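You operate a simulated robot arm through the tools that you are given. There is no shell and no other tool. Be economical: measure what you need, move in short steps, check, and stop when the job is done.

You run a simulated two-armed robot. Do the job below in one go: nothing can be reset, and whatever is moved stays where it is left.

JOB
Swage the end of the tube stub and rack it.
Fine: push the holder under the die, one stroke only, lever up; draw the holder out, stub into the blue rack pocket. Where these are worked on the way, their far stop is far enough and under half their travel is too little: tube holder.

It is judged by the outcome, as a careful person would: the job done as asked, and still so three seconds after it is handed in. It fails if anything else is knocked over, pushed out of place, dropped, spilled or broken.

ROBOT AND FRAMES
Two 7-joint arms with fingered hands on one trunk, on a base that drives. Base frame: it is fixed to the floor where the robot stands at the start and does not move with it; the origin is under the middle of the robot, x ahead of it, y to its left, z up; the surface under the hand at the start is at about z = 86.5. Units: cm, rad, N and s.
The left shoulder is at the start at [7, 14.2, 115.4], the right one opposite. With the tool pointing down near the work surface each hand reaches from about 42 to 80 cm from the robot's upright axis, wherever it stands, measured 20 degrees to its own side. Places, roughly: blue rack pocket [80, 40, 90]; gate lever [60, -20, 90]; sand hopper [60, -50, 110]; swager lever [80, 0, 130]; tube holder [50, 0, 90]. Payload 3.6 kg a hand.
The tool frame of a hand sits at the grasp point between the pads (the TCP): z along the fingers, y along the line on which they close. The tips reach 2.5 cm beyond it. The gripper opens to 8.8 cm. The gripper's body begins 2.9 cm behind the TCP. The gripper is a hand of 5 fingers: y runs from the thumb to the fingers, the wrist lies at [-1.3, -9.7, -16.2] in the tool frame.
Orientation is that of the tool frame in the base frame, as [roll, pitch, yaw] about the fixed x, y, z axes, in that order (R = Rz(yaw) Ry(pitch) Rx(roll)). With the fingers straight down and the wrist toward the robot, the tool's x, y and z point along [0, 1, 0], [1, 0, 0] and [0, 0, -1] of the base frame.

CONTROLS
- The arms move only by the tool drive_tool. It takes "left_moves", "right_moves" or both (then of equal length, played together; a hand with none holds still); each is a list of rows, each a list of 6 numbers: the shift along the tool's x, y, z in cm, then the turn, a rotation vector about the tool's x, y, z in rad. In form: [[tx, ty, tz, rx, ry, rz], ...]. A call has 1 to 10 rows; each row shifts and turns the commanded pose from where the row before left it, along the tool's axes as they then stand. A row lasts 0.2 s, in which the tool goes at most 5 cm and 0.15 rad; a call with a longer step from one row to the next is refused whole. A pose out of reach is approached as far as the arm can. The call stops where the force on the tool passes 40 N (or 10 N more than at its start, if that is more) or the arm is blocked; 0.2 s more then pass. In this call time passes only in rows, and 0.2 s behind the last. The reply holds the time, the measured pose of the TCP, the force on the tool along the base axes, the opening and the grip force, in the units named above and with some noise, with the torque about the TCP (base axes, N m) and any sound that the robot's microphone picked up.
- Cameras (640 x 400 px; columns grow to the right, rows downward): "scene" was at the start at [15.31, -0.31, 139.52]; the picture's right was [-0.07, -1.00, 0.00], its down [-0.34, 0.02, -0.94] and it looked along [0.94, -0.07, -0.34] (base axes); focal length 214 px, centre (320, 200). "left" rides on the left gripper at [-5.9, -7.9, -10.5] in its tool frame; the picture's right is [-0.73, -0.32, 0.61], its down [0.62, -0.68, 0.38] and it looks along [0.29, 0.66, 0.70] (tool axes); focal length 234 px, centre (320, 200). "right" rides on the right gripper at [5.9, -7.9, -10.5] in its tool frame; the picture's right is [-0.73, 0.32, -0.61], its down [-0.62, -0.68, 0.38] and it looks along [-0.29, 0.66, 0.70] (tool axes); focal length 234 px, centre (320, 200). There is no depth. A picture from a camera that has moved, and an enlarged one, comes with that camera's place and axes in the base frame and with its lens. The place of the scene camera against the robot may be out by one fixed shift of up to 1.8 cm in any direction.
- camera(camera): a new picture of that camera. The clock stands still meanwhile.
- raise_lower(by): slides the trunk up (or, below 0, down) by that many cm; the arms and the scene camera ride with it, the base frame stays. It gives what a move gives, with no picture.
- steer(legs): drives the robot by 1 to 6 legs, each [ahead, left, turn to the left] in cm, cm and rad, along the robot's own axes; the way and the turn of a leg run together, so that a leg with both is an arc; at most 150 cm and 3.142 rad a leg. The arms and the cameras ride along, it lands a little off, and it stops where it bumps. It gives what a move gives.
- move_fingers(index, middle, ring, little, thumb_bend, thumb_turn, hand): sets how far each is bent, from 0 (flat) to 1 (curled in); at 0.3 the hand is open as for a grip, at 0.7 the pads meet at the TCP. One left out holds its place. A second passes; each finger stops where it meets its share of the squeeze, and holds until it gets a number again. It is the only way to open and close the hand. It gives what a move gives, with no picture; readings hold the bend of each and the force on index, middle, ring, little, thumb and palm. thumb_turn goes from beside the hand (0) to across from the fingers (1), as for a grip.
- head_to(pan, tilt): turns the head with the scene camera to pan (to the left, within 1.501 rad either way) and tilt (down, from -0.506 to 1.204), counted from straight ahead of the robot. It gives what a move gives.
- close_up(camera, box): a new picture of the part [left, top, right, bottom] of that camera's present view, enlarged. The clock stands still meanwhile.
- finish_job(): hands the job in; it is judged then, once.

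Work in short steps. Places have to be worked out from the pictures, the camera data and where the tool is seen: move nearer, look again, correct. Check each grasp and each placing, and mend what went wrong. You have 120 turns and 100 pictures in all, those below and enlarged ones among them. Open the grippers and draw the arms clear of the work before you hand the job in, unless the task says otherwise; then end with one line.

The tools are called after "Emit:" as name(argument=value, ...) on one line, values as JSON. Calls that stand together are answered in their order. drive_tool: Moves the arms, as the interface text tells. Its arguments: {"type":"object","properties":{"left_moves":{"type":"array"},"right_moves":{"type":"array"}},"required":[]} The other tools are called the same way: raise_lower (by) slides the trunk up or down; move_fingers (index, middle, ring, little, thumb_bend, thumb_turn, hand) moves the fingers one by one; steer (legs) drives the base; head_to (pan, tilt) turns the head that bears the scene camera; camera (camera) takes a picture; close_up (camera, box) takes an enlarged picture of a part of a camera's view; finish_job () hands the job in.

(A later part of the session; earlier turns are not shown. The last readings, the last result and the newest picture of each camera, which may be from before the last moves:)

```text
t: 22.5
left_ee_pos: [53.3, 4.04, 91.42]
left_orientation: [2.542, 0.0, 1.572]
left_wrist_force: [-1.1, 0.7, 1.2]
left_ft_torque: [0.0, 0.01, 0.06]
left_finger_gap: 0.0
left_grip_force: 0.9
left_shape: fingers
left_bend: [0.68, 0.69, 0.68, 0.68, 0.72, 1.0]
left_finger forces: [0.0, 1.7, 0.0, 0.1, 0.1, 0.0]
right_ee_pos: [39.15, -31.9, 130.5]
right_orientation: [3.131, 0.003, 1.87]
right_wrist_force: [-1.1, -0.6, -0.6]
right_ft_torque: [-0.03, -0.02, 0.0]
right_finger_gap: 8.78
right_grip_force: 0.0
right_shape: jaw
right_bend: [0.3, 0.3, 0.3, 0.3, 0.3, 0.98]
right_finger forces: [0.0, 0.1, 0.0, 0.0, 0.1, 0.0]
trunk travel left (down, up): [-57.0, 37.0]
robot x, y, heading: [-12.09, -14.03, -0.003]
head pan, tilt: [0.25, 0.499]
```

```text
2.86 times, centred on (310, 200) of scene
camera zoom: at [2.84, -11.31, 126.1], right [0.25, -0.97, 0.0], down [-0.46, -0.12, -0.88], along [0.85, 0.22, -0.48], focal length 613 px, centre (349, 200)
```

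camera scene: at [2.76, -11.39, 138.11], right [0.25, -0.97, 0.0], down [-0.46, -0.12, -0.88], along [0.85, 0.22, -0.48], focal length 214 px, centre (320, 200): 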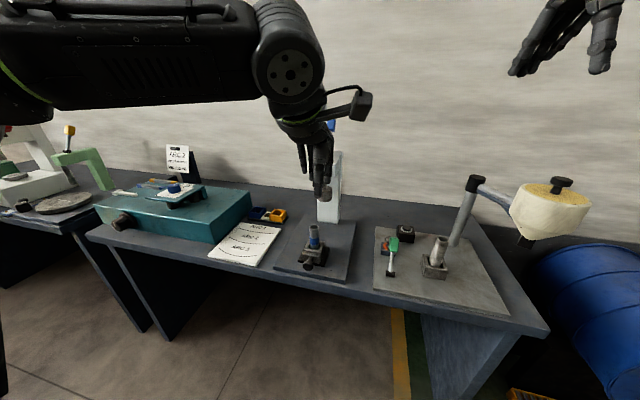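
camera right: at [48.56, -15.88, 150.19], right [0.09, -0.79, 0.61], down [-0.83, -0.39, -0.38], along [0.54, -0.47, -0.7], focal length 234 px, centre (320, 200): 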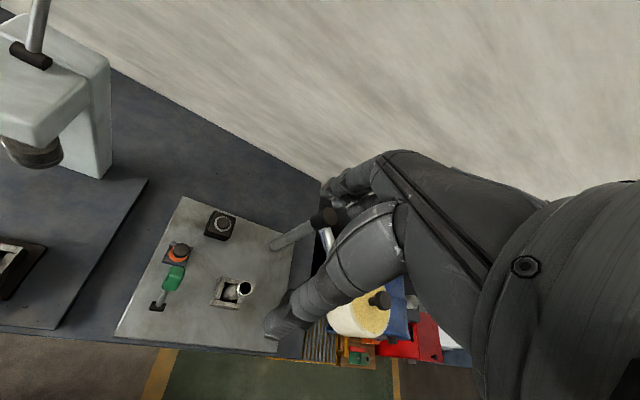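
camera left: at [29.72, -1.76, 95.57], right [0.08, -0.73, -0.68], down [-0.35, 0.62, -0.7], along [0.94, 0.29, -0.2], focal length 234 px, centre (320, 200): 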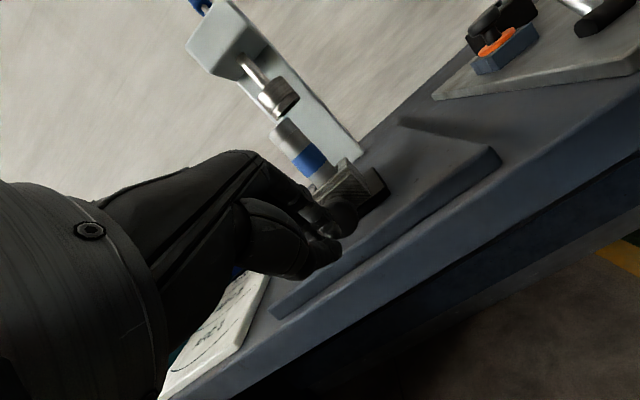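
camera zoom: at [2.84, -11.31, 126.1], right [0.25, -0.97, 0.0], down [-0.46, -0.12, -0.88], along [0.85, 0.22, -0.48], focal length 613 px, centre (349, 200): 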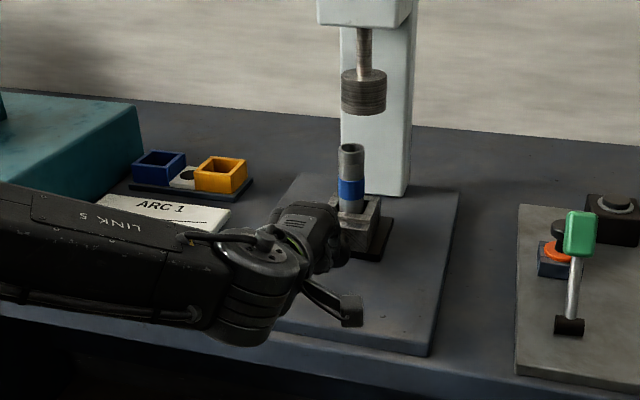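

It follows at about 1 N. I keep pushing until the far stop shows in the force.

Emit:
drive_tool(left_moves=[[0, 0.82, 0.56, 0, 0, 0], [0, 0.82, 0.56, 0, 0, 0], [0, 0.82, 0.56, 0, 0, 0], [0, 0.82, 0.56, 0, 0, 0], [0, 0.82, 0.56, 0, 0, 0], [0, 0.41, 0.28, 0, 0, 0], [0, 0.41, 0.28, 0, 0, 0]])

Emit:
close_up(camera="left", box=[220, 60, 420, 300])

Emit:
close_up(camera="scene", box=[240, 130, 380, 270])

```text
t: 24.1
left_ee_pos: [58.43, 4.76, 91.91]
left_orientation: [2.542, 0.002, 1.572]
left_wrist_force: [-3.9, -1.3, -0.2]
left_ft_torque: [0.01, 0.02, 0.03]
left_finger_gap: 0.01
left_grip_force: 1.8
left_shape: fingers
left_bend: [0.7, 0.68, 0.68, 0.68, 0.72, 1.0]
left_finger forces: [3.5, 0.3, 0.0, 0.0, 0.1, 0.0]
left hand out of reach, approached as far as the arm can: row 5, 6, 7
right_ee_pos: [39.14, -31.85, 130.37]
right_orientation: [3.132, 0.001, 1.871]
right_wrist_force: [0.4, -0.6, -0.5]
right_ft_torque: [-0.02, 0.01, 0.01]
right_finger_gap: 8.74
right_grip_force: 0.0
right_shape: jaw
right_bend: [0.3, 0.3, 0.3, 0.3, 0.3, 0.98]
right_finger forces: [0.1, 0.0, 0.0, 0.0, 0.1, 0.1]
trunk travel left (down, up): [-57.0, 37.0]
robot x, y, heading: [-12.07, -13.94, 0.001]
head pan, tilt: [0.25, 0.499]
```

```text
1.67 times, centred on (320, 180) of left
camera zoom: at [45.81, -1.16, 96.07], right [0.08, -0.73, -0.68], down [-0.35, 0.62, -0.7], along [0.94, 0.29, -0.2], focal length 390 px, centre (320, 233)
```

zoom: 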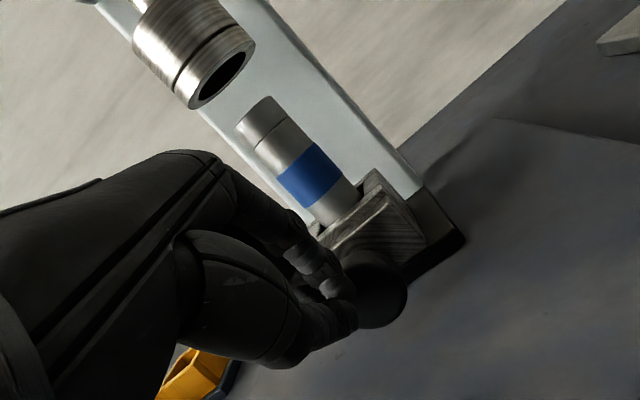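

```text
2.86 times, centred on (310, 200) of scene
camera zoom: at [2.78, -11.32, 126.11], right [0.25, -0.97, 0.0], down [-0.46, -0.12, -0.88], along [0.85, 0.22, -0.48], focal length 613 px, centre (349, 200)
```

zoom: 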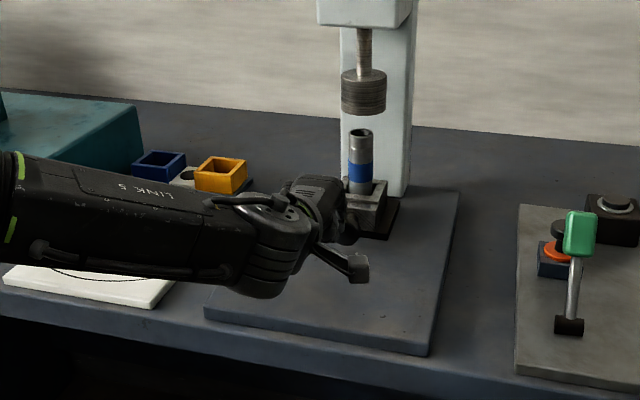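

The arm is at the end of its reach. I back the hand off 5 cm, drive the base 9 cm ahead and go on.

Emit:
drive_tool(left_moves=[[0, -2, -1.4, 0, 0, 0], [0, -2, -1.4, 0, 0, 0], [0, -2, -1.4, 0, 0, 0], [0, -1.65, -1.13, 0, 0, 0]])

Emit:
steer(legs=[[5, 0, 0]])

Emit:
close_up(camera="left", box=[220, 60, 420, 300])

```text
t: 25.1
left_ee_pos: [48.97, 4.85, 91.87]
left_orientation: [2.539, 0.0, 1.573]
left_wrist_force: [0.2, 0.7, 0.7]
left_ft_torque: [-0.01, 0.0, -0.02]
left_finger_gap: 0.0
left_grip_force: 0.1
left_shape: fingers
left_bend: [0.68, 0.68, 0.68, 0.68, 0.72, 1.0]
left_finger forces: [0.1, 0.0, 0.1, 0.0, 0.0, 0.1]
right_ee_pos: [39.25, -31.91, 130.51]
right_orientation: [3.131, 0.003, 1.869]
right_wrist_force: [0.4, -0.2, 0.1]
right_ft_torque: [0.01, -0.01, 0.02]
right_finger_gap: 8.76
right_grip_force: 0.1
right_shape: jaw
right_bend: [0.3, 0.3, 0.3, 0.3, 0.3, 0.98]
right_finger forces: [0.0, 0.0, 0.0, 0.0, 0.0, 0.0]
trunk travel left (down, up): [-57.0, 37.0]
robot x, y, heading: [-11.77, -14.25, 0.002]
head pan, tilt: [0.25, 0.499]
```

```text
t: 26.1
left_ee_pos: [54.03, 4.73, 91.88]
left_orientation: [2.539, 0.0, 1.574]
left_wrist_force: [0.3, -0.3, 0.0]
left_ft_torque: [0.02, -0.01, -0.01]
left_finger_gap: 0.0
left_grip_force: 0.0
left_shape: fingers
left_bend: [0.68, 0.68, 0.68, 0.68, 0.72, 1.0]
left_finger forces: [0.0, 0.0, 0.0, 0.0, 0.0, 0.0]
right_ee_pos: [44.11, -31.76, 130.42]
right_orientation: [3.131, 0.001, 1.87]
right_wrist_force: [0.6, 0.1, -0.1]
right_ft_torque: [0.02, 0.01, -0.02]
right_finger_gap: 8.78
right_grip_force: 0.0
right_shape: jaw
right_bend: [0.3, 0.3, 0.3, 0.3, 0.3, 0.98]
right_finger forces: [0.1, 0.0, 0.1, 0.1, 0.1, 0.0]
trunk travel left (down, up): [-57.0, 37.0]
robot x, y, heading: [-6.93, -14.24, 0.001]
head pan, tilt: [0.25, 0.499]
```

```text
1.67 times, centred on (320, 180) of left
camera zoom: at [41.39, -1.14, 95.98], right [0.08, -0.73, -0.68], down [-0.35, 0.62, -0.7], along [0.93, 0.29, -0.2], focal length 390 px, centre (320, 233)
```

zoom: 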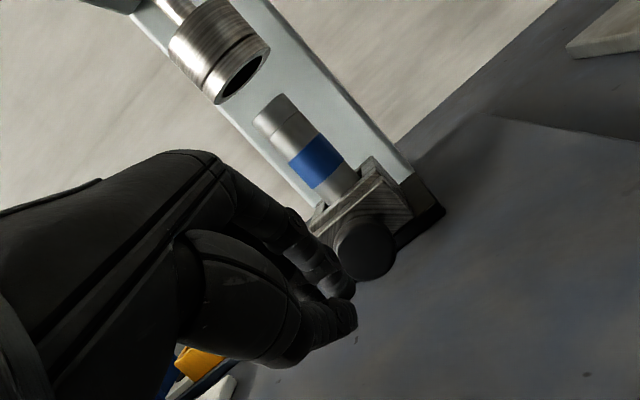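

I re-centre by 0.8 cm and resume the push. The base is now 5 cm further ahead.

Emit:
drive_tool(left_moves=[[-0.9, 0.6, 0.9, 0, 0, 0], [0, 0.82, 0.56, 0, 0, 0], [0, 0.82, 0.56, 0, 0, 0], [0, 0.82, 0.56, 0, 0, 0], [0, 0.82, 0.56, 0, 0, 0], [0, 0.82, 0.56, 0, 0, 0], [0, 0.82, 0.56, 0, 0, 0], [0, 0.82, 0.56, 0, 0, 0], [0, 0.82, 0.56, 0, 0, 0]])

Emit:
close_up(camera="left", box=[220, 60, 420, 300])

Emit:
close_up(camera="scene", box=[240, 130, 380, 270])

```text
t: 27.8
left_ee_pos: [60.77, 3.84, 91.86]
left_orientation: [2.535, 0.003, 1.57]
left_wrist_force: [-35.3, 1.3, 12.3]
left_ft_torque: [0.11, 0.19, 0.04]
left_finger_gap: 0.0
left_grip_force: 23.6
left_shape: fingers
left_bend: [0.71, 0.73, 0.68, 0.68, 0.67, 1.0]
left_finger forces: [23.8, 23.3, 0.0, 0.1, 0.1, 0.1]
right_ee_pos: [43.16, -31.71, 130.98]
right_orientation: [3.125, 0.004, 1.874]
right_wrist_force: [0.2, 0.7, 0.3]
right_ft_torque: [-0.01, 0.0, -0.01]
right_finger_gap: 8.76
right_grip_force: 0.0
right_shape: jaw
right_bend: [0.3, 0.3, 0.3, 0.3, 0.3, 0.98]
right_finger forces: [0.0, 0.0, 0.0, 0.0, 0.0, 0.1]
trunk travel left (down, up): [-57.0, 37.0]
robot x, y, heading: [-7.07, -14.32, 0.004]
head pan, tilt: [0.25, 0.499]
stopped in row 8 (left hand): the force on the tool passed its limit at 42 N (the readings are from after the stop); the commanded pose is now the measured one
```

```text
1.67 times, centred on (320, 180) of left
camera zoom: at [48.06, -2.01, 95.88], right [0.08, -0.73, -0.68], down [-0.34, 0.62, -0.7], along [0.94, 0.29, -0.2], focal length 390 px, centre (320, 233)
```

zoom: 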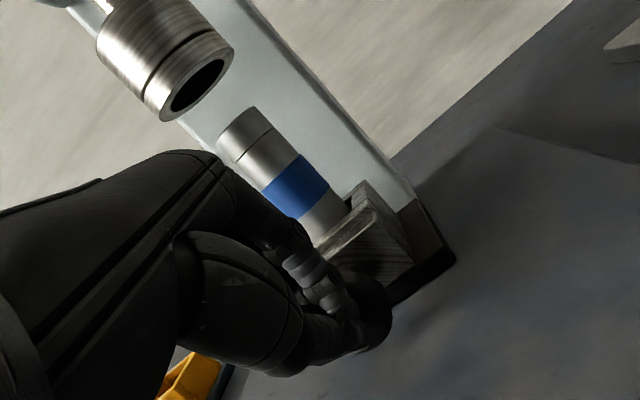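

```text
2.86 times, centred on (310, 200) of scene
camera zoom: at [6.66, -11.24, 126.23], right [0.25, -0.97, 0.0], down [-0.46, -0.12, -0.88], along [0.85, 0.22, -0.47], focal length 613 px, centre (349, 200)
```

zoom: 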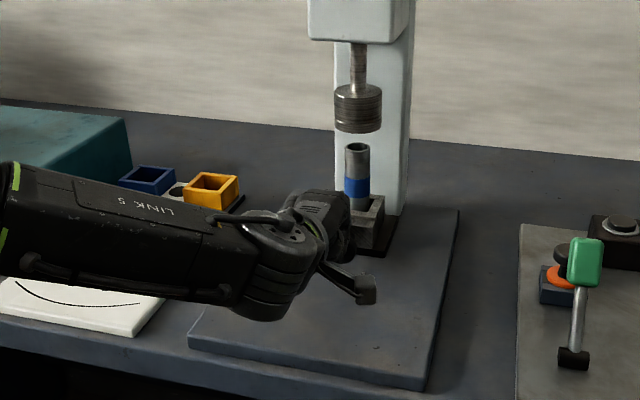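

The far stop is reached (42 N) and the tube stands under the die. I back the hand off and up, raise the trunk again, and look at the lever.

Emit:
drive_tool(left_moves=[[0, -1.65, -1.13, 0, 0, 0], [0, -3.3, -2.26, 0, 0, 0], [0, -3.3, -2.26, 0, 0, 0], [0, 2.5, -3.7, 0.0, 0, 0], [0, 2.5, -3.7, 0, 0, 0], [0, 2.5, -3.7, 0.15, 0, 0], [0, 2.0, -4, 0.15, 0, 0], [0, 1, -4.5, 0.15, 0, 0], [0, 0, -4.5, 0.15, 0, 0]])

Emit:
raise_lower(by=12)

Emit:
head_to(pan=0.25, tilt=0.35)

Emit:
camera(camera="scene")

Emit:
camera(camera="left")

```text
t: 29.8
left_ee_pos: [50.06, 4.09, 117.93]
left_orientation: [-3.14, 0.002, 1.57]
left_wrist_force: [-0.3, 1.2, -0.7]
left_ft_torque: [0.02, 0.03, -0.02]
left_finger_gap: 0.0
left_grip_force: 0.0
left_shape: fingers
left_bend: [0.68, 0.68, 0.68, 0.68, 0.72, 1.0]
left_finger forces: [0.1, 0.0, 0.1, 0.0, 0.1, 0.1]
left hand out of reach, approached as far as the arm can: row 9
right_ee_pos: [44.32, -31.79, 130.3]
right_orientation: [3.133, 0.0, 1.871]
right_wrist_force: [0.3, -0.8, 0.3]
right_ft_torque: [0.04, 0.03, 0.04]
right_finger_gap: 8.76
right_grip_force: 0.1
right_shape: jaw
right_bend: [0.3, 0.3, 0.3, 0.3, 0.3, 0.98]
right_finger forces: [0.0, 0.0, 0.0, 0.0, 0.1, 0.0]
trunk travel left (down, up): [-57.0, 37.0]
robot x, y, heading: [-7.26, -13.73, 0.006]
head pan, tilt: [0.25, 0.499]
```

```text
t: 31.3
left_ee_pos: [49.95, 4.11, 129.87]
left_orientation: [3.14, 0.003, 1.57]
left_wrist_force: [-0.2, 0.0, 0.0]
left_ft_torque: [0.01, -0.04, -0.02]
left_finger_gap: 0.01
left_grip_force: 0.1
left_shape: fingers
left_bend: [0.68, 0.68, 0.68, 0.68, 0.72, 1.0]
left_finger forces: [0.0, 0.0, 0.0, 0.1, 0.0, 0.0]
right_ee_pos: [44.13, -31.74, 142.34]
right_orientation: [3.131, 0.002, 1.873]
right_wrist_force: [0.3, -0.6, 0.1]
right_ft_torque: [-0.02, -0.01, -0.02]
right_finger_gap: 8.76
right_grip_force: 0.1
right_shape: jaw
right_bend: [0.3, 0.3, 0.3, 0.3, 0.3, 0.98]
right_finger forces: [0.0, 0.0, 0.1, 0.0, 0.1, 0.1]
trunk travel left (down, up): [-69.0, 25.0]
robot x, y, heading: [-7.39, -13.69, 0.004]
head pan, tilt: [0.25, 0.499]
```

```text
t: 32.0
left_ee_pos: [49.96, 4.09, 129.99]
left_orientation: [3.141, 0.003, 1.571]
left_wrist_force: [-0.1, -0.3, 0.2]
left_ft_torque: [-0.01, 0.04, 0.01]
left_finger_gap: 0.0
left_grip_force: 0.1
left_shape: fingers
left_bend: [0.68, 0.68, 0.68, 0.68, 0.72, 1.0]
left_finger forces: [0.0, 0.0, 0.0, 0.0, 0.1, 0.1]
right_ee_pos: [44.08, -31.68, 142.45]
right_orientation: [3.133, 0.001, 1.873]
right_wrist_force: [0.0, -0.1, -0.4]
right_ft_torque: [0.01, 0.01, 0.02]
right_finger_gap: 8.75
right_grip_force: 0.0
right_shape: jaw
right_bend: [0.3, 0.3, 0.3, 0.3, 0.3, 0.98]
right_finger forces: [0.0, 0.0, 0.0, 0.0, 0.0, 0.0]
trunk travel left (down, up): [-69.0, 25.0]
robot x, y, heading: [-7.29, -13.97, 0.003]
head pan, tilt: [0.25, 0.351]
```

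```text
62 pictures are left
camera scene: at [7.89, -11.22, 139.46], right [0.25, -0.97, 0.0], down [-0.33, -0.09, -0.94], along [0.91, 0.23, -0.34], focal length 214 px, centre (320, 200)
```

scene: 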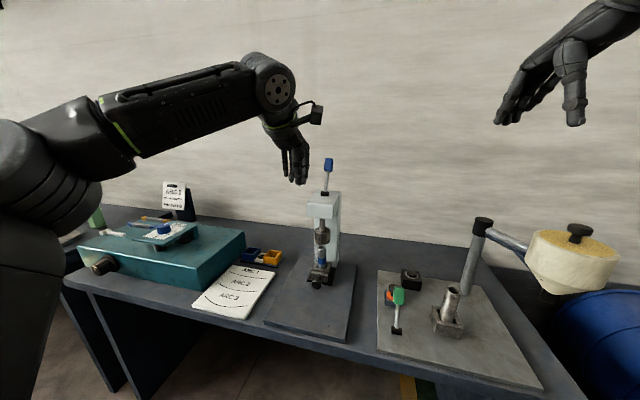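

```text
61 pictures are left
camera left: at [41.88, -1.78, 140.34], right [-0.32, -0.73, -0.61], down [-0.68, 0.62, -0.39], along [0.66, 0.29, -0.7], focal length 234 px, centre (320, 200)
```

left: 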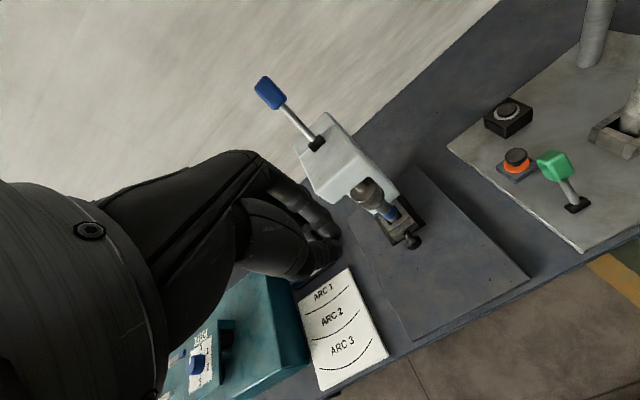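

The lever knob is at ≈(78.5,3.8,126.6), leaning back from its base at (73.8, z 117), so the stroke is a pull toward the robot. I open the fingers, drive 14 cm ahead with the hand above the press, and look again.

Emit:
drive_tool(left_moves=[[0, 0, -3, 0, 0, 0], [0, 0, -3, 0, 0, 0]])

Emit:
move_fingers(hand="left", index=0.4, middle=0.4, ring=0.4, little=0.4, thumb_bend=0.3)

Emit:
steer(legs=[[14, 0, 0]])

Emit:
camera(camera="left")

Emit:
camera(camera="scene")

```text
t: 32.6
left_ee_pos: [47.66, 5.94, 133.5]
left_orientation: [3.134, 0.005, 1.57]
left_wrist_force: [0.5, 0.0, -0.4]
left_ft_torque: [-0.01, -0.02, -0.03]
left_finger_gap: 0.0
left_grip_force: 0.0
left_shape: fingers
left_bend: [0.68, 0.68, 0.68, 0.68, 0.72, 1.0]
left_finger forces: [0.0, 0.0, 0.0, 0.0, 0.1, 0.1]
left hand out of reach, approached as far as the arm can: row 1, 2
right_ee_pos: [43.99, -31.8, 142.47]
right_orientation: [3.13, 0.002, 1.874]
right_wrist_force: [0.2, -0.1, 0.3]
right_ft_torque: [0.04, 0.02, -0.03]
right_finger_gap: 8.77
right_grip_force: 0.0
right_shape: jaw
right_bend: [0.3, 0.3, 0.3, 0.3, 0.3, 0.98]
right_finger forces: [0.1, 0.0, 0.0, 0.1, 0.1, 0.0]
trunk travel left (down, up): [-69.0, 25.0]
robot x, y, heading: [-7.06, -13.84, 0.004]
head pan, tilt: [0.25, 0.351]
```

```text
t: 33.6
left_ee_pos: [47.76, 5.93, 133.32]
left_orientation: [3.136, 0.003, 1.571]
left_wrist_force: [-1.0, 0.3, -0.5]
left_ft_torque: [0.02, 0.01, -0.01]
left_finger_gap: 7.37
left_grip_force: 0.0
left_shape: fingers
left_bend: [0.4, 0.4, 0.4, 0.4, 0.3, 0.98]
left_finger forces: [0.1, 0.0, 0.0, 0.1, 0.1, 0.0]
right_ee_pos: [44.19, -31.84, 142.37]
right_orientation: [3.131, 0.002, 1.874]
right_wrist_force: [-0.2, 1.0, -0.1]
right_ft_torque: [-0.03, 0.0, -0.02]
right_finger_gap: 8.75
right_grip_force: 0.0
right_shape: jaw
right_bend: [0.3, 0.3, 0.3, 0.3, 0.3, 0.98]
right_finger forces: [0.1, 0.1, 0.1, 0.1, 0.1, 0.1]
trunk travel left (down, up): [-69.0, 25.0]
robot x, y, heading: [-7.06, -13.91, 0.006]
head pan, tilt: [0.25, 0.351]
```

```text
t: 35.0
left_ee_pos: [61.24, 6.01, 133.51]
left_orientation: [3.135, 0.004, 1.571]
left_wrist_force: [0.4, -0.2, -0.2]
left_ft_torque: [0.02, 0.0, 0.0]
left_finger_gap: 7.39
left_grip_force: 0.1
left_shape: fingers
left_bend: [0.4, 0.4, 0.4, 0.4, 0.3, 0.98]
left_finger forces: [0.0, 0.0, 0.1, 0.0, 0.0, 0.0]
right_ee_pos: [57.58, -31.64, 142.61]
right_orientation: [3.13, 0.001, 1.873]
right_wrist_force: [-0.6, -0.1, -0.3]
right_ft_torque: [0.02, -0.02, 0.02]
right_finger_gap: 8.76
right_grip_force: 0.1
right_shape: jaw
right_bend: [0.3, 0.3, 0.3, 0.3, 0.3, 0.98]
right_finger forces: [0.0, 0.0, 0.1, 0.0, 0.1, 0.1]
trunk travel left (down, up): [-69.0, 25.0]
robot x, y, heading: [6.57, -14.09, 0.01]
head pan, tilt: [0.25, 0.351]
```

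```text
60 pictures are left
camera left: at [53.22, 0.15, 143.88], right [-0.32, -0.73, -0.61], down [-0.68, 0.62, -0.39], along [0.66, 0.29, -0.69], focal length 234 px, centre (320, 200)
```

left: 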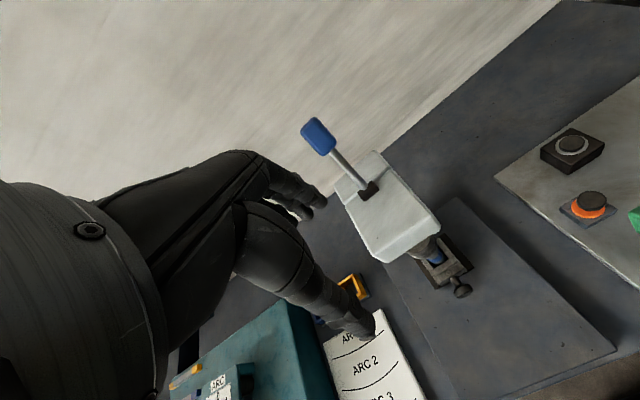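

```text
59 pictures are left
camera scene: at [21.42, -11.18, 139.5], right [0.25, -0.97, 0.0], down [-0.33, -0.09, -0.94], along [0.91, 0.23, -0.34], focal length 214 px, centre (320, 200)
```

scene: 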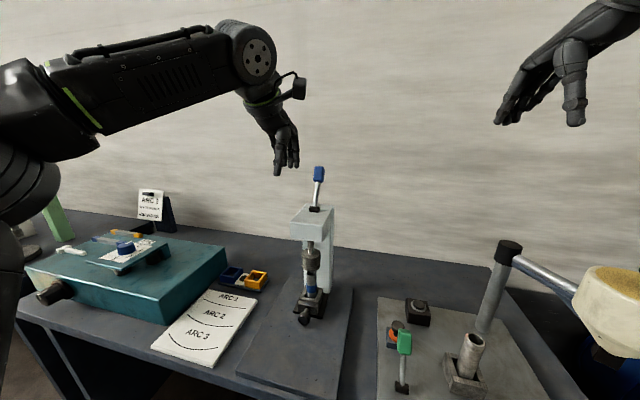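

The knob is confirmed at (78.3,3.8,126.5). I go over it at height, then come down so that it sits between thumb and fingers.

Emit:
drive_tool(left_moves=[[0, 3, -1.5, 0, 0, 0], [0, 3, -1.5, 0, 0, 0], [-1, 4, 0, 0, 0, 0], [-1, 4, 0, 0, 0, 0], [-0.5, 3.5, 0, 0, 0, 0]])

Emit:
camera(camera="left")

Emit:
close_up(camera="scene", box=[230, 80, 380, 280])

```text
t: 36.2
left_ee_pos: [68.74, 9.16, 128.55]
left_orientation: [3.137, 0.004, 1.57]
left_wrist_force: [0.2, 0.4, -0.1]
left_ft_torque: [-0.01, -0.02, 0.02]
left_finger_gap: 7.4
left_grip_force: 0.1
left_shape: fingers
left_bend: [0.4, 0.4, 0.4, 0.4, 0.3, 0.98]
left_finger forces: [0.0, 0.1, 0.0, 0.1, 0.0, 0.0]
left hand out of reach, approached as far as the arm can: row 1, 2, 3, 4, 5
right_ee_pos: [57.96, -31.64, 142.35]
right_orientation: [3.13, 0.004, 1.873]
right_wrist_force: [0.8, -1.1, 0.0]
right_ft_torque: [-0.01, 0.0, -0.02]
right_finger_gap: 8.77
right_grip_force: 0.1
right_shape: jaw
right_bend: [0.3, 0.3, 0.3, 0.3, 0.3, 0.98]
right_finger forces: [0.0, 0.1, 0.1, 0.1, 0.1, 0.0]
trunk travel left (down, up): [-69.0, 25.0]
robot x, y, heading: [6.51, -13.53, 0.007]
head pan, tilt: [0.25, 0.351]
```

```text
58 pictures are left
camera left: at [60.56, 3.33, 139.01], right [-0.32, -0.73, -0.61], down [-0.68, 0.62, -0.39], along [0.66, 0.29, -0.69], focal length 234 px, centre (320, 200)
```

left: 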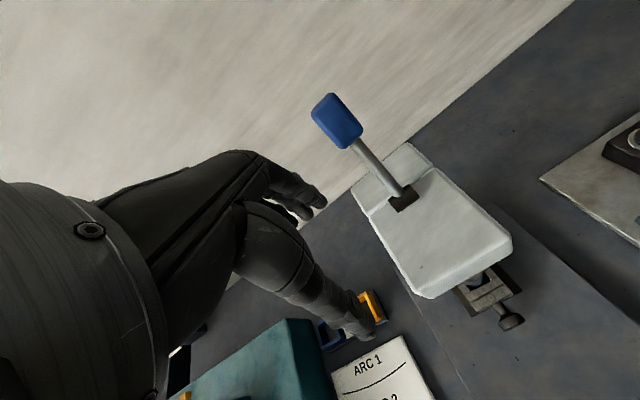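

```text
2.00 times, centred on (305, 180) of scene
camera zoom: at [21.64, -11.15, 139.47], right [0.25, -0.97, 0.0], down [-0.33, -0.09, -0.94], along [0.91, 0.23, -0.34], focal length 429 px, centre (350, 240)
```

zoom: 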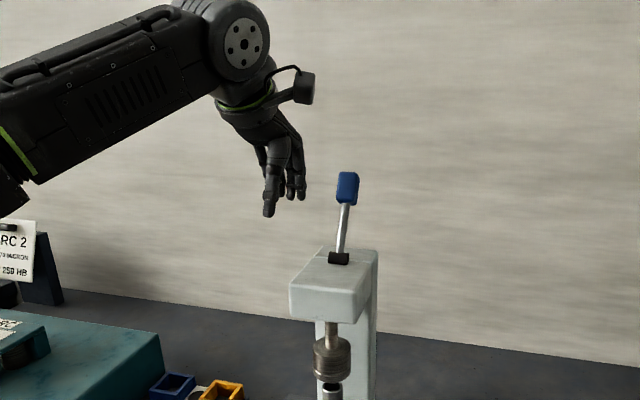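

Reach is short this high, so I raise the trunk 22 cm and then lower the hand relative to the shoulder.

Emit:
raise_lower(by=22)

Emit:
drive_tool(left_moves=[[-1.2, 0, 4, 0, 0, 0], [-1.2, 0, 4, 0, 0, 0], [-1.2, 0, 4, 0, 0, 0], [-1.2, 2, 3, 0, 0, 0], [-0.8, 3, 1, 0, 0, 0], [0, 3, 0, 0, 0, 0], [0, 2, 0, 0, 0, 0]])

Emit:
camera(camera="left")

Emit:
head_to(pan=0.25, tilt=0.6)

Emit:
camera(camera="scene")

```text
t: 38.5
left_ee_pos: [68.66, 9.07, 150.51]
left_orientation: [3.135, 0.007, 1.57]
left_wrist_force: [-1.4, 0.9, 0.6]
left_ft_torque: [-0.01, -0.02, -0.03]
left_finger_gap: 7.35
left_grip_force: 0.1
left_shape: fingers
left_bend: [0.4, 0.4, 0.4, 0.4, 0.3, 0.98]
left_finger forces: [0.0, 0.0, 0.1, 0.0, 0.0, 0.0]
right_ee_pos: [57.96, -31.73, 164.47]
right_orientation: [3.132, 0.003, 1.873]
right_wrist_force: [0.1, 0.5, -0.6]
right_ft_torque: [-0.01, 0.0, -0.01]
right_finger_gap: 8.77
right_grip_force: 0.1
right_shape: jaw
right_bend: [0.3, 0.3, 0.3, 0.3, 0.3, 0.98]
right_finger forces: [0.0, 0.1, 0.0, 0.0, 0.0, 0.0]
trunk travel left (down, up): [-91.0, 3.0]
robot x, y, heading: [6.81, -13.84, 0.006]
head pan, tilt: [0.25, 0.351]
```

```text
t: 40.1
left_ee_pos: [73.96, 6.33, 134.13]
left_orientation: [3.133, 0.005, 1.57]
left_wrist_force: [1.2, 0.8, -1.2]
left_ft_torque: [0.04, 0.01, 0.01]
left_finger_gap: 7.37
left_grip_force: 0.1
left_shape: fingers
left_bend: [0.4, 0.4, 0.4, 0.4, 0.3, 0.98]
left_finger forces: [0.0, 0.0, 0.0, 0.0, 0.0, 0.0]
left hand out of reach, approached as far as the arm can: row 5, 6, 7
right_ee_pos: [57.8, -31.69, 164.47]
right_orientation: [3.132, 0.002, 1.873]
right_wrist_force: [0.0, 0.1, 0.5]
right_ft_torque: [-0.03, 0.01, -0.02]
right_finger_gap: 8.78
right_grip_force: 0.1
right_shape: jaw
right_bend: [0.3, 0.3, 0.3, 0.3, 0.3, 0.98]
right_finger forces: [0.0, 0.1, 0.0, 0.0, 0.0, 0.0]
trunk travel left (down, up): [-91.0, 3.0]
robot x, y, heading: [6.41, -13.84, 0.003]
head pan, tilt: [0.25, 0.351]
```

```text
56 pictures are left
camera left: at [65.85, 0.5, 144.61], right [-0.32, -0.73, -0.61], down [-0.68, 0.62, -0.39], along [0.66, 0.29, -0.69], focal length 234 px, centre (320, 200)
```

left: 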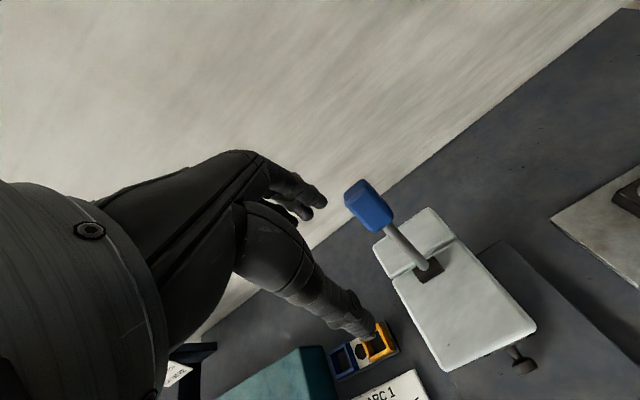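

```text
t: 40.9
left_ee_pos: [74.12, 6.32, 134.2]
left_orientation: [3.135, 0.004, 1.571]
left_wrist_force: [-0.4, -0.2, 0.1]
left_ft_torque: [0.0, -0.03, -0.02]
left_finger_gap: 7.42
left_grip_force: 0.0
left_shape: fingers
left_bend: [0.4, 0.4, 0.4, 0.4, 0.3, 0.98]
left_finger forces: [0.1, 0.0, 0.0, 0.0, 0.0, 0.0]
right_ee_pos: [57.98, -31.8, 164.36]
right_orientation: [3.13, 0.002, 1.871]
right_wrist_force: [0.1, 0.6, 0.8]
right_ft_torque: [0.03, -0.02, 0.03]
right_finger_gap: 8.79
right_grip_force: 0.1
right_shape: jaw
right_bend: [0.3, 0.3, 0.3, 0.3, 0.3, 0.98]
right_finger forces: [0.1, 0.1, 0.0, 0.0, 0.1, 0.0]
trunk travel left (down, up): [-91.0, 3.0]
robot x, y, heading: [6.78, -13.8, 0.006]
head pan, tilt: [0.25, 0.6]
```

```text
55 pictures are left
camera scene: at [21.23, -11.3, 159.2], right [0.25, -0.97, 0.0], down [-0.55, -0.14, -0.83], along [0.8, 0.21, -0.56], focal length 214 px, centre (320, 200)
```

scene: 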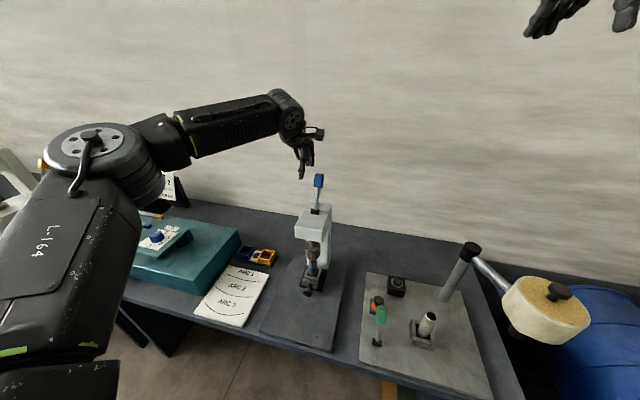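

A bit more reach is needed, so I drive 7 cm further ahead with the tips still passing above the knob.

Emit:
drive_tool(left_moves=[[0, -1.5, -1, 0, 0, 0], [0, -1, -1, 0, 0, 0]])

Emit:
steer(legs=[[7, 0, 0]])

Emit:
camera(camera="left")

```text
t: 41.5
left_ee_pos: [71.21, 6.22, 136.34]
left_orientation: [3.133, 0.006, 1.57]
left_wrist_force: [-0.2, -0.2, 0.3]
left_ft_torque: [0.05, -0.01, 0.01]
left_finger_gap: 7.38
left_grip_force: 0.0
left_shape: fingers
left_bend: [0.4, 0.4, 0.4, 0.4, 0.3, 0.98]
left_finger forces: [0.0, 0.0, 0.0, 0.1, 0.0, 0.0]
right_ee_pos: [57.72, -31.73, 164.5]
right_orientation: [3.131, 0.003, 1.872]
right_wrist_force: [-1.3, -0.1, -0.6]
right_ft_torque: [-0.02, -0.01, 0.03]
right_finger_gap: 8.8
right_grip_force: 0.0
right_shape: jaw
right_bend: [0.3, 0.3, 0.3, 0.3, 0.3, 0.98]
right_finger forces: [0.0, 0.0, 0.0, 0.0, 0.1, 0.1]
trunk travel left (down, up): [-91.0, 3.0]
robot x, y, heading: [6.56, -13.76, 0.001]
head pan, tilt: [0.25, 0.6]
```

```text
t: 42.5
left_ee_pos: [77.25, 6.09, 136.98]
left_orientation: [3.125, 0.005, 1.57]
left_wrist_force: [0.1, 0.4, 0.8]
left_ft_torque: [0.0, -0.05, 0.0]
left_finger_gap: 7.41
left_grip_force: 0.0
left_shape: fingers
left_bend: [0.4, 0.4, 0.4, 0.4, 0.3, 0.98]
left_finger forces: [0.0, 0.0, 0.0, 0.0, 0.1, 0.0]
right_ee_pos: [63.25, -31.73, 165.08]
right_orientation: [3.121, 0.006, 1.871]
right_wrist_force: [-0.9, -0.3, 0.2]
right_ft_torque: [-0.02, -0.03, 0.0]
right_finger_gap: 8.75
right_grip_force: 0.0
right_shape: jaw
right_bend: [0.3, 0.3, 0.3, 0.3, 0.3, 0.98]
right_finger forces: [0.1, 0.0, 0.1, 0.1, 0.1, 0.1]
trunk travel left (down, up): [-91.0, 3.0]
robot x, y, heading: [13.23, -13.92, -0.006]
head pan, tilt: [0.25, 0.6]
```

```text
54 pictures are left
camera left: at [68.94, 0.35, 147.25], right [-0.31, -0.73, -0.61], down [-0.67, 0.62, -0.4], along [0.67, 0.29, -0.69], focal length 234 px, centre (320, 200)
```

left: 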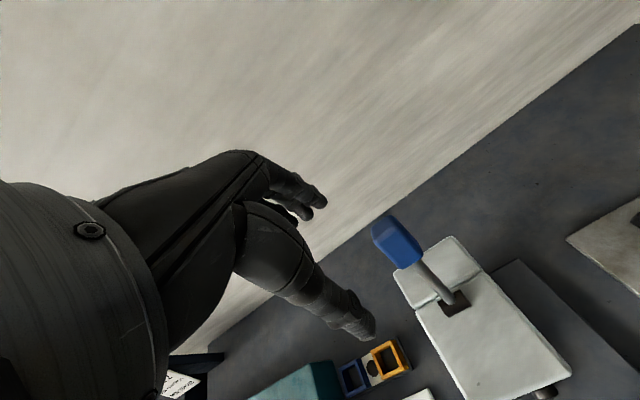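

Now I align at (79.3,3.2) and descend over the knob.

Emit:
drive_tool(left_moves=[[-1.5, 1, 0, 0, 0, 0], [-1.4, 1.2, 0, 0, 0, 0], [0, 0, 2.5, 0, 0, 0], [0, 0, 2.5, 0, 0, 0], [0, 0, 2, 0, 0, 0]])

Emit:
camera(camera="left")

Emit:
close_up(camera="scene", box=[260, 110, 380, 270])

```text
t: 43.7
left_ee_pos: [79.6, 4.03, 129.12]
left_orientation: [3.135, 0.005, 1.568]
left_wrist_force: [0.6, 0.4, 0.7]
left_ft_torque: [-0.01, -0.02, 0.01]
left_finger_gap: 7.39
left_grip_force: 0.1
left_shape: fingers
left_bend: [0.4, 0.4, 0.4, 0.4, 0.3, 0.98]
left_finger forces: [0.0, 0.0, 0.1, 0.0, 0.1, 0.1]
left hand out of reach, approached as far as the arm can: row 2
right_ee_pos: [64.52, -31.78, 164.47]
right_orientation: [3.13, 0.001, 1.874]
right_wrist_force: [0.4, -0.7, 0.1]
right_ft_torque: [0.04, 0.0, 0.01]
right_finger_gap: 8.76
right_grip_force: 0.1
right_shape: jaw
right_bend: [0.3, 0.3, 0.3, 0.3, 0.3, 0.98]
right_finger forces: [0.0, 0.0, 0.0, 0.0, 0.1, 0.0]
trunk travel left (down, up): [-91.0, 3.0]
robot x, y, heading: [13.57, -13.39, 0.008]
head pan, tilt: [0.25, 0.6]
```

```text
53 pictures are left
camera left: at [71.28, -1.83, 139.53], right [-0.32, -0.73, -0.61], down [-0.68, 0.62, -0.39], along [0.66, 0.28, -0.69], focal length 234 px, centre (320, 200)
```

left: 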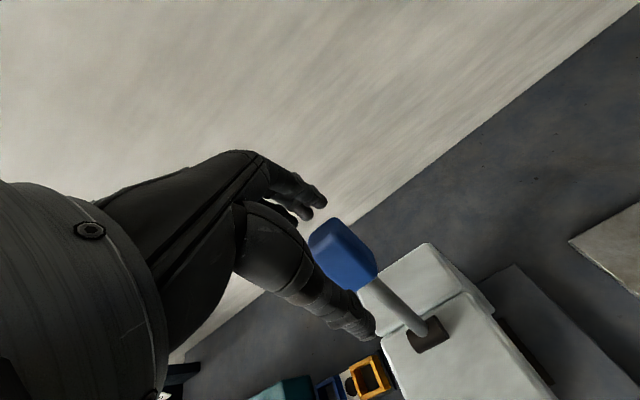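

```text
2.50 times, centred on (320, 190) of scene
camera zoom: at [27.97, -11.29, 159.2], right [0.25, -0.97, 0.0], down [-0.55, -0.14, -0.82], along [0.8, 0.21, -0.57], focal length 536 px, centre (320, 225)
```

zoom: 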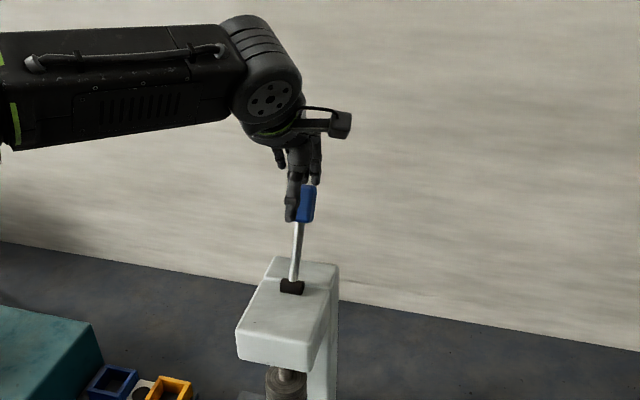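

The knob lies between thumb and fingers. I shift 0.9 cm right, lower 1.5 cm, and begin the pull with small steps.

Emit:
drive_tool(left_moves=[[-0.9, 0, 0.5, 0, 0, 0], [0, 0, 1, 0, 0, 0], [0, -1, 0, 0, 0, 0], [0, -1, 0, 0, 0, 0], [0, -1, 0, 0, 0, 0]])

Emit:
camera(camera="left")

Emit:
close_up(camera="scene", box=[260, 110, 380, 270])

```text
t: 44.9
left_ee_pos: [76.3, 3.34, 127.76]
left_orientation: [3.133, 0.006, 1.568]
left_wrist_force: [12.8, 0.5, 14.3]
left_ft_torque: [-0.1, -0.52, 0.06]
left_finger_gap: 8.72
left_grip_force: 8.5
left_shape: fingers
left_bend: [0.27, 0.4, 0.4, 0.4, 0.3, 0.98]
left_finger forces: [16.2, 0.0, 0.3, 0.0, 0.1, 0.0]
left hand out of reach, approached as far as the arm can: row 1
right_ee_pos: [64.76, -31.77, 164.43]
right_orientation: [3.132, 0.004, 1.872]
right_wrist_force: [0.2, -0.6, 0.7]
right_ft_torque: [-0.01, 0.02, 0.0]
right_finger_gap: 8.77
right_grip_force: 0.0
right_shape: jaw
right_bend: [0.3, 0.3, 0.3, 0.3, 0.3, 0.98]
right_finger forces: [0.0, 0.1, 0.1, 0.1, 0.1, 0.0]
trunk travel left (down, up): [-91.0, 3.0]
robot x, y, heading: [13.31, -13.67, 0.002]
head pan, tilt: [0.25, 0.6]
```

```text
51 pictures are left
camera left: at [68.13, -2.48, 138.12], right [-0.32, -0.73, -0.61], down [-0.68, 0.62, -0.39], along [0.66, 0.28, -0.69], focal length 234 px, centre (320, 200)
```

left: 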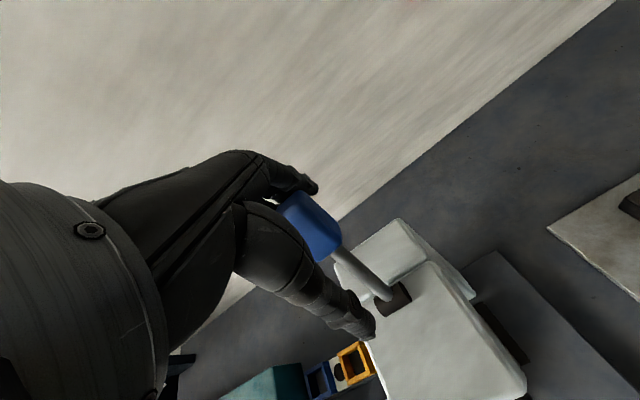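

```text
2.50 times, centred on (320, 190) of scene
camera zoom: at [28.15, -11.32, 159.21], right [0.25, -0.97, 0.0], down [-0.55, -0.14, -0.82], along [0.8, 0.21, -0.57], focal length 536 px, centre (320, 225)
```

zoom: 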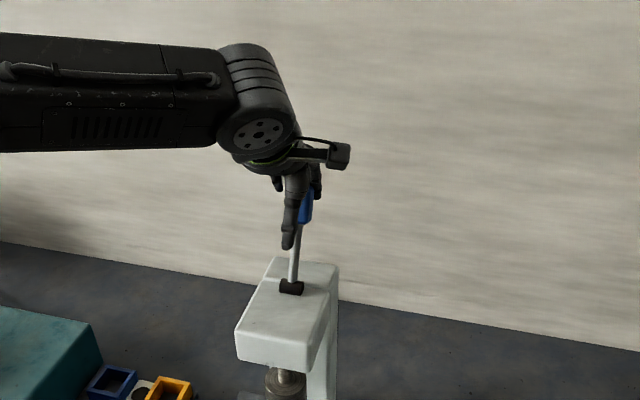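

Only the index bears (16 N) and it gives way; the lever has not moved. I ease off, shift so that index and middle share the knob, and close to a firm grip.

Emit:
drive_tool(left_moves=[[0, 1.5, 0, 0, 0, 0], [-0.9, 1, 0, 0, 0, 0], [0, 0, 0.8, 0, 0, 0]])

Emit:
move_fingers(hand="left", index=0.75, middle=0.75, ring=0.7, little=0.7, thumb_bend=0.75)

Emit:
camera(camera="left")

Emit:
close_up(camera="scene", box=[260, 110, 380, 270])

```text
t: 45.7
left_ee_pos: [78.23, 2.74, 126.94]
left_orientation: [3.135, 0.005, 1.569]
left_wrist_force: [-0.5, -0.6, 0.6]
left_ft_torque: [0.0, -0.02, -0.02]
left_finger_gap: 7.42
left_grip_force: 0.0
left_shape: fingers
left_bend: [0.4, 0.4, 0.4, 0.4, 0.3, 0.98]
left_finger forces: [0.0, 0.0, 0.0, 0.0, 0.1, 0.0]
left hand out of reach, approached as far as the arm can: row 3
right_ee_pos: [64.62, -31.72, 164.4]
right_orientation: [3.13, 0.0, 1.873]
right_wrist_force: [0.0, 0.3, 0.2]
right_ft_torque: [0.04, -0.03, -0.01]
right_finger_gap: 8.75
right_grip_force: 0.2
right_shape: jaw
right_bend: [0.3, 0.3, 0.3, 0.3, 0.3, 0.98]
right_finger forces: [0.0, 0.1, 0.1, 0.1, 0.1, 0.1]
trunk travel left (down, up): [-91.0, 3.0]
robot x, y, heading: [13.46, -14.24, -0.0]
head pan, tilt: [0.25, 0.6]
```

```text
t: 46.7
left_ee_pos: [78.42, 2.62, 126.83]
left_orientation: [3.134, 0.004, 1.569]
left_wrist_force: [-4.0, -3.2, -7.8]
left_ft_torque: [-0.1, 0.09, -0.05]
left_finger_gap: 1.75
left_grip_force: 13.3
left_shape: fingers
left_bend: [0.74, 0.72, 0.67, 0.7, 0.53, 1.0]
left_finger forces: [5.4, 7.2, 1.7, 0.0, 13.2, 0.1]
right_ee_pos: [64.66, -31.84, 164.46]
right_orientation: [3.129, 0.001, 1.871]
right_wrist_force: [0.1, -0.1, 0.0]
right_ft_torque: [-0.01, 0.01, -0.02]
right_finger_gap: 8.78
right_grip_force: 0.1
right_shape: jaw
right_bend: [0.3, 0.3, 0.3, 0.3, 0.3, 0.98]
right_finger forces: [0.0, 0.0, 0.0, 0.1, 0.0, 0.0]
trunk travel left (down, up): [-91.0, 3.0]
robot x, y, heading: [13.43, -14.26, 0.006]
head pan, tilt: [0.25, 0.6]
```

```text
49 pictures are left
camera left: at [70.18, -3.19, 137.2], right [-0.32, -0.73, -0.61], down [-0.68, 0.62, -0.39], along [0.66, 0.28, -0.69], focal length 234 px, centre (320, 200)
```

left: 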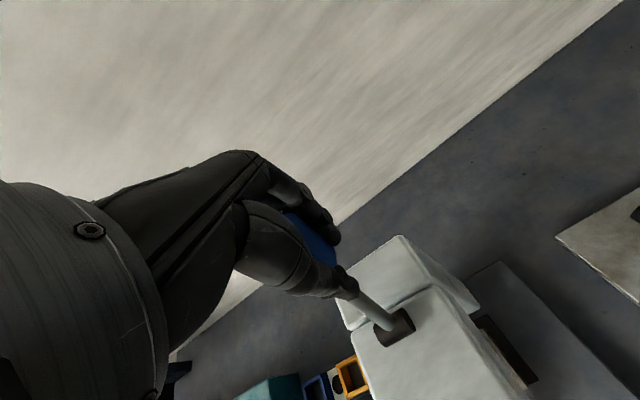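

```text
2.50 times, centred on (320, 190) of scene
camera zoom: at [27.99, -11.39, 159.18], right [0.25, -0.97, 0.0], down [-0.55, -0.14, -0.82], along [0.8, 0.21, -0.57], focal length 536 px, centre (320, 225)
```

zoom: 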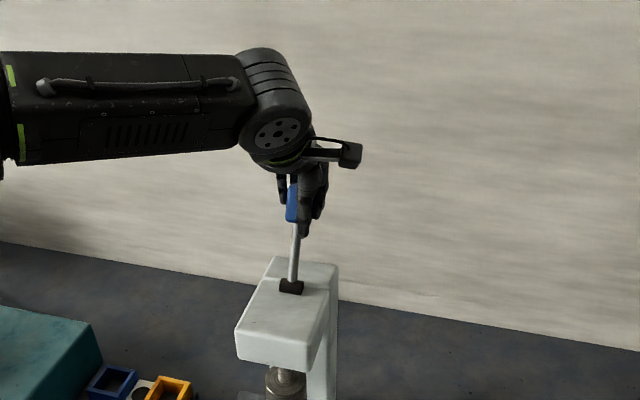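

The knob is gripped (thumb 13 N, fingers about 14 N). I pull along the arc, turning the hand with the lever: five rows of 0.1 rad.

Emit:
drive_tool(left_moves=[[0, -1.09, -0.43, -0.1, 0, 0], [0, -1.09, -0.43, -0.1, 0, 0], [0, -1.09, -0.43, -0.1, 0, 0], [0, -1.09, -0.43, -0.1, 0, 0], [0, -1.09, -0.43, -0.1, 0, 0]])

Emit:
camera(camera="left")

Emit:
close_up(camera="scene", box=[240, 110, 380, 300])

```text
t: 47.9
left_ee_pos: [72.78, 2.66, 127.82]
left_orientation: [2.636, 0.007, 1.568]
left_wrist_force: [3.3, -7.3, -8.6]
left_ft_torque: [-0.04, -0.06, -0.14]
left_finger_gap: 1.68
left_grip_force: 13.7
left_shape: fingers
left_bend: [0.74, 0.72, 0.67, 0.7, 0.54, 1.0]
left_finger forces: [7.1, 7.1, 1.8, 0.1, 11.7, 0.0]
right_ee_pos: [64.95, -31.99, 164.33]
right_orientation: [3.132, 0.0, 1.873]
right_wrist_force: [0.4, 0.4, 0.0]
right_ft_torque: [0.0, 0.01, 0.01]
right_finger_gap: 8.76
right_grip_force: 0.0
right_shape: jaw
right_bend: [0.3, 0.3, 0.3, 0.3, 0.3, 0.98]
right_finger forces: [0.0, 0.0, 0.1, 0.1, 0.1, 0.0]
trunk travel left (down, up): [-91.0, 3.0]
robot x, y, heading: [13.48, -13.82, 0.0]
head pan, tilt: [0.25, 0.6]
```

```text
47 pictures are left
camera left: at [60.64, -3.2, 133.14], right [0.01, -0.73, -0.68], down [-0.41, 0.62, -0.67], along [0.91, 0.29, -0.29], focal length 234 px, centre (320, 200)
```

left: 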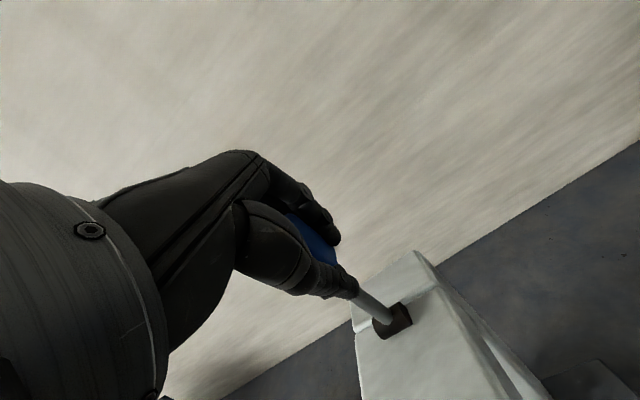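

```text
2.11 times, centred on (310, 205) of scene
camera zoom: at [28.3, -11.5, 159.16], right [0.25, -0.97, 0.0], down [-0.55, -0.14, -0.82], along [0.8, 0.21, -0.57], focal length 452 px, centre (341, 190)
```

zoom: 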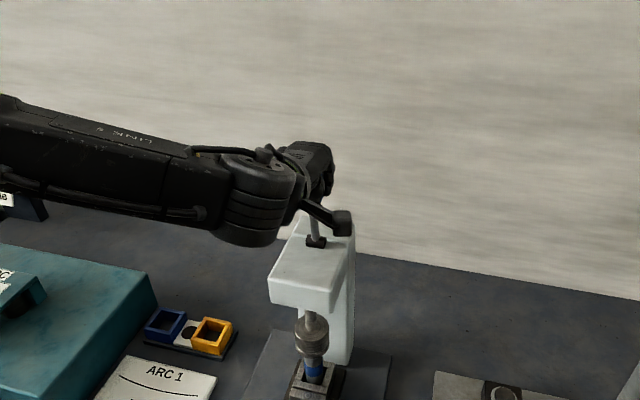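

The lever follows and the die comes down. I continue the arc.

Emit:
drive_tool(left_moves=[[0, -1.09, -0.43, -0.1, 0, 0], [0, -1.09, -0.43, -0.1, 0, 0], [0, -1.09, -0.43, -0.1, 0, 0], [0, -1.09, -0.43, -0.1, 0, 0]])

Emit:
camera(camera="left")

Emit:
close_up(camera="scene", box=[240, 110, 380, 300])

```text
t: 48.9
left_ee_pos: [68.76, 2.48, 126.54]
left_orientation: [2.234, 0.005, 1.57]
left_wrist_force: [9.7, -4.8, -0.5]
left_ft_torque: [0.08, -0.1, -0.17]
left_finger_gap: 1.54
left_grip_force: 12.7
left_shape: fingers
left_bend: [0.74, 0.63, 0.66, 0.7, 0.55, 1.0]
left_finger forces: [5.5, 8.7, 3.2, 0.0, 9.2, 0.0]
right_ee_pos: [65.38, -32.04, 164.16]
right_orientation: [3.134, -0.001, 1.874]
right_wrist_force: [-0.2, -0.4, -0.1]
right_ft_torque: [0.01, 0.02, 0.0]
right_finger_gap: 8.77
right_grip_force: 0.0
right_shape: jaw
right_bend: [0.3, 0.3, 0.3, 0.3, 0.3, 0.98]
right_finger forces: [0.0, 0.0, 0.0, 0.0, 0.0, 0.0]
trunk travel left (down, up): [-91.0, 3.0]
robot x, y, heading: [12.91, -13.96, 0.007]
head pan, tilt: [0.25, 0.6]
```

```text
45 pictures are left
camera left: at [55.42, -3.26, 126.7], right [0.28, -0.73, -0.62], down [-0.12, 0.62, -0.78], along [0.95, 0.29, 0.09], focal length 234 px, centre (320, 200)
```

left: 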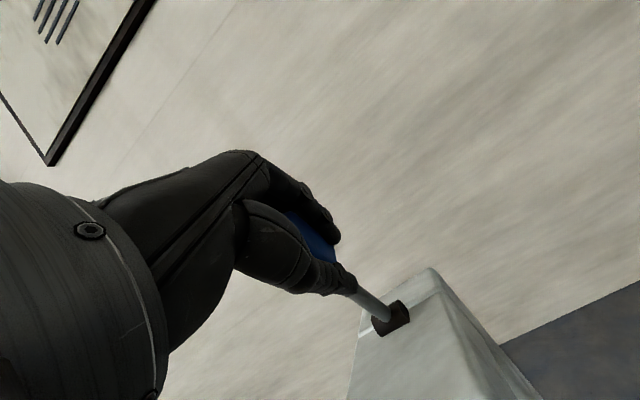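

```text
2.11 times, centred on (310, 205) of scene
camera zoom: at [28.67, -11.57, 159.15], right [0.25, -0.97, 0.0], down [-0.55, -0.14, -0.82], along [0.8, 0.21, -0.57], focal length 452 px, centre (341, 190)
```

zoom: 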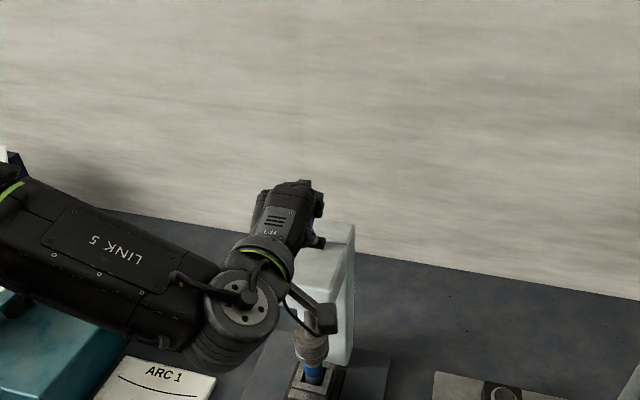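

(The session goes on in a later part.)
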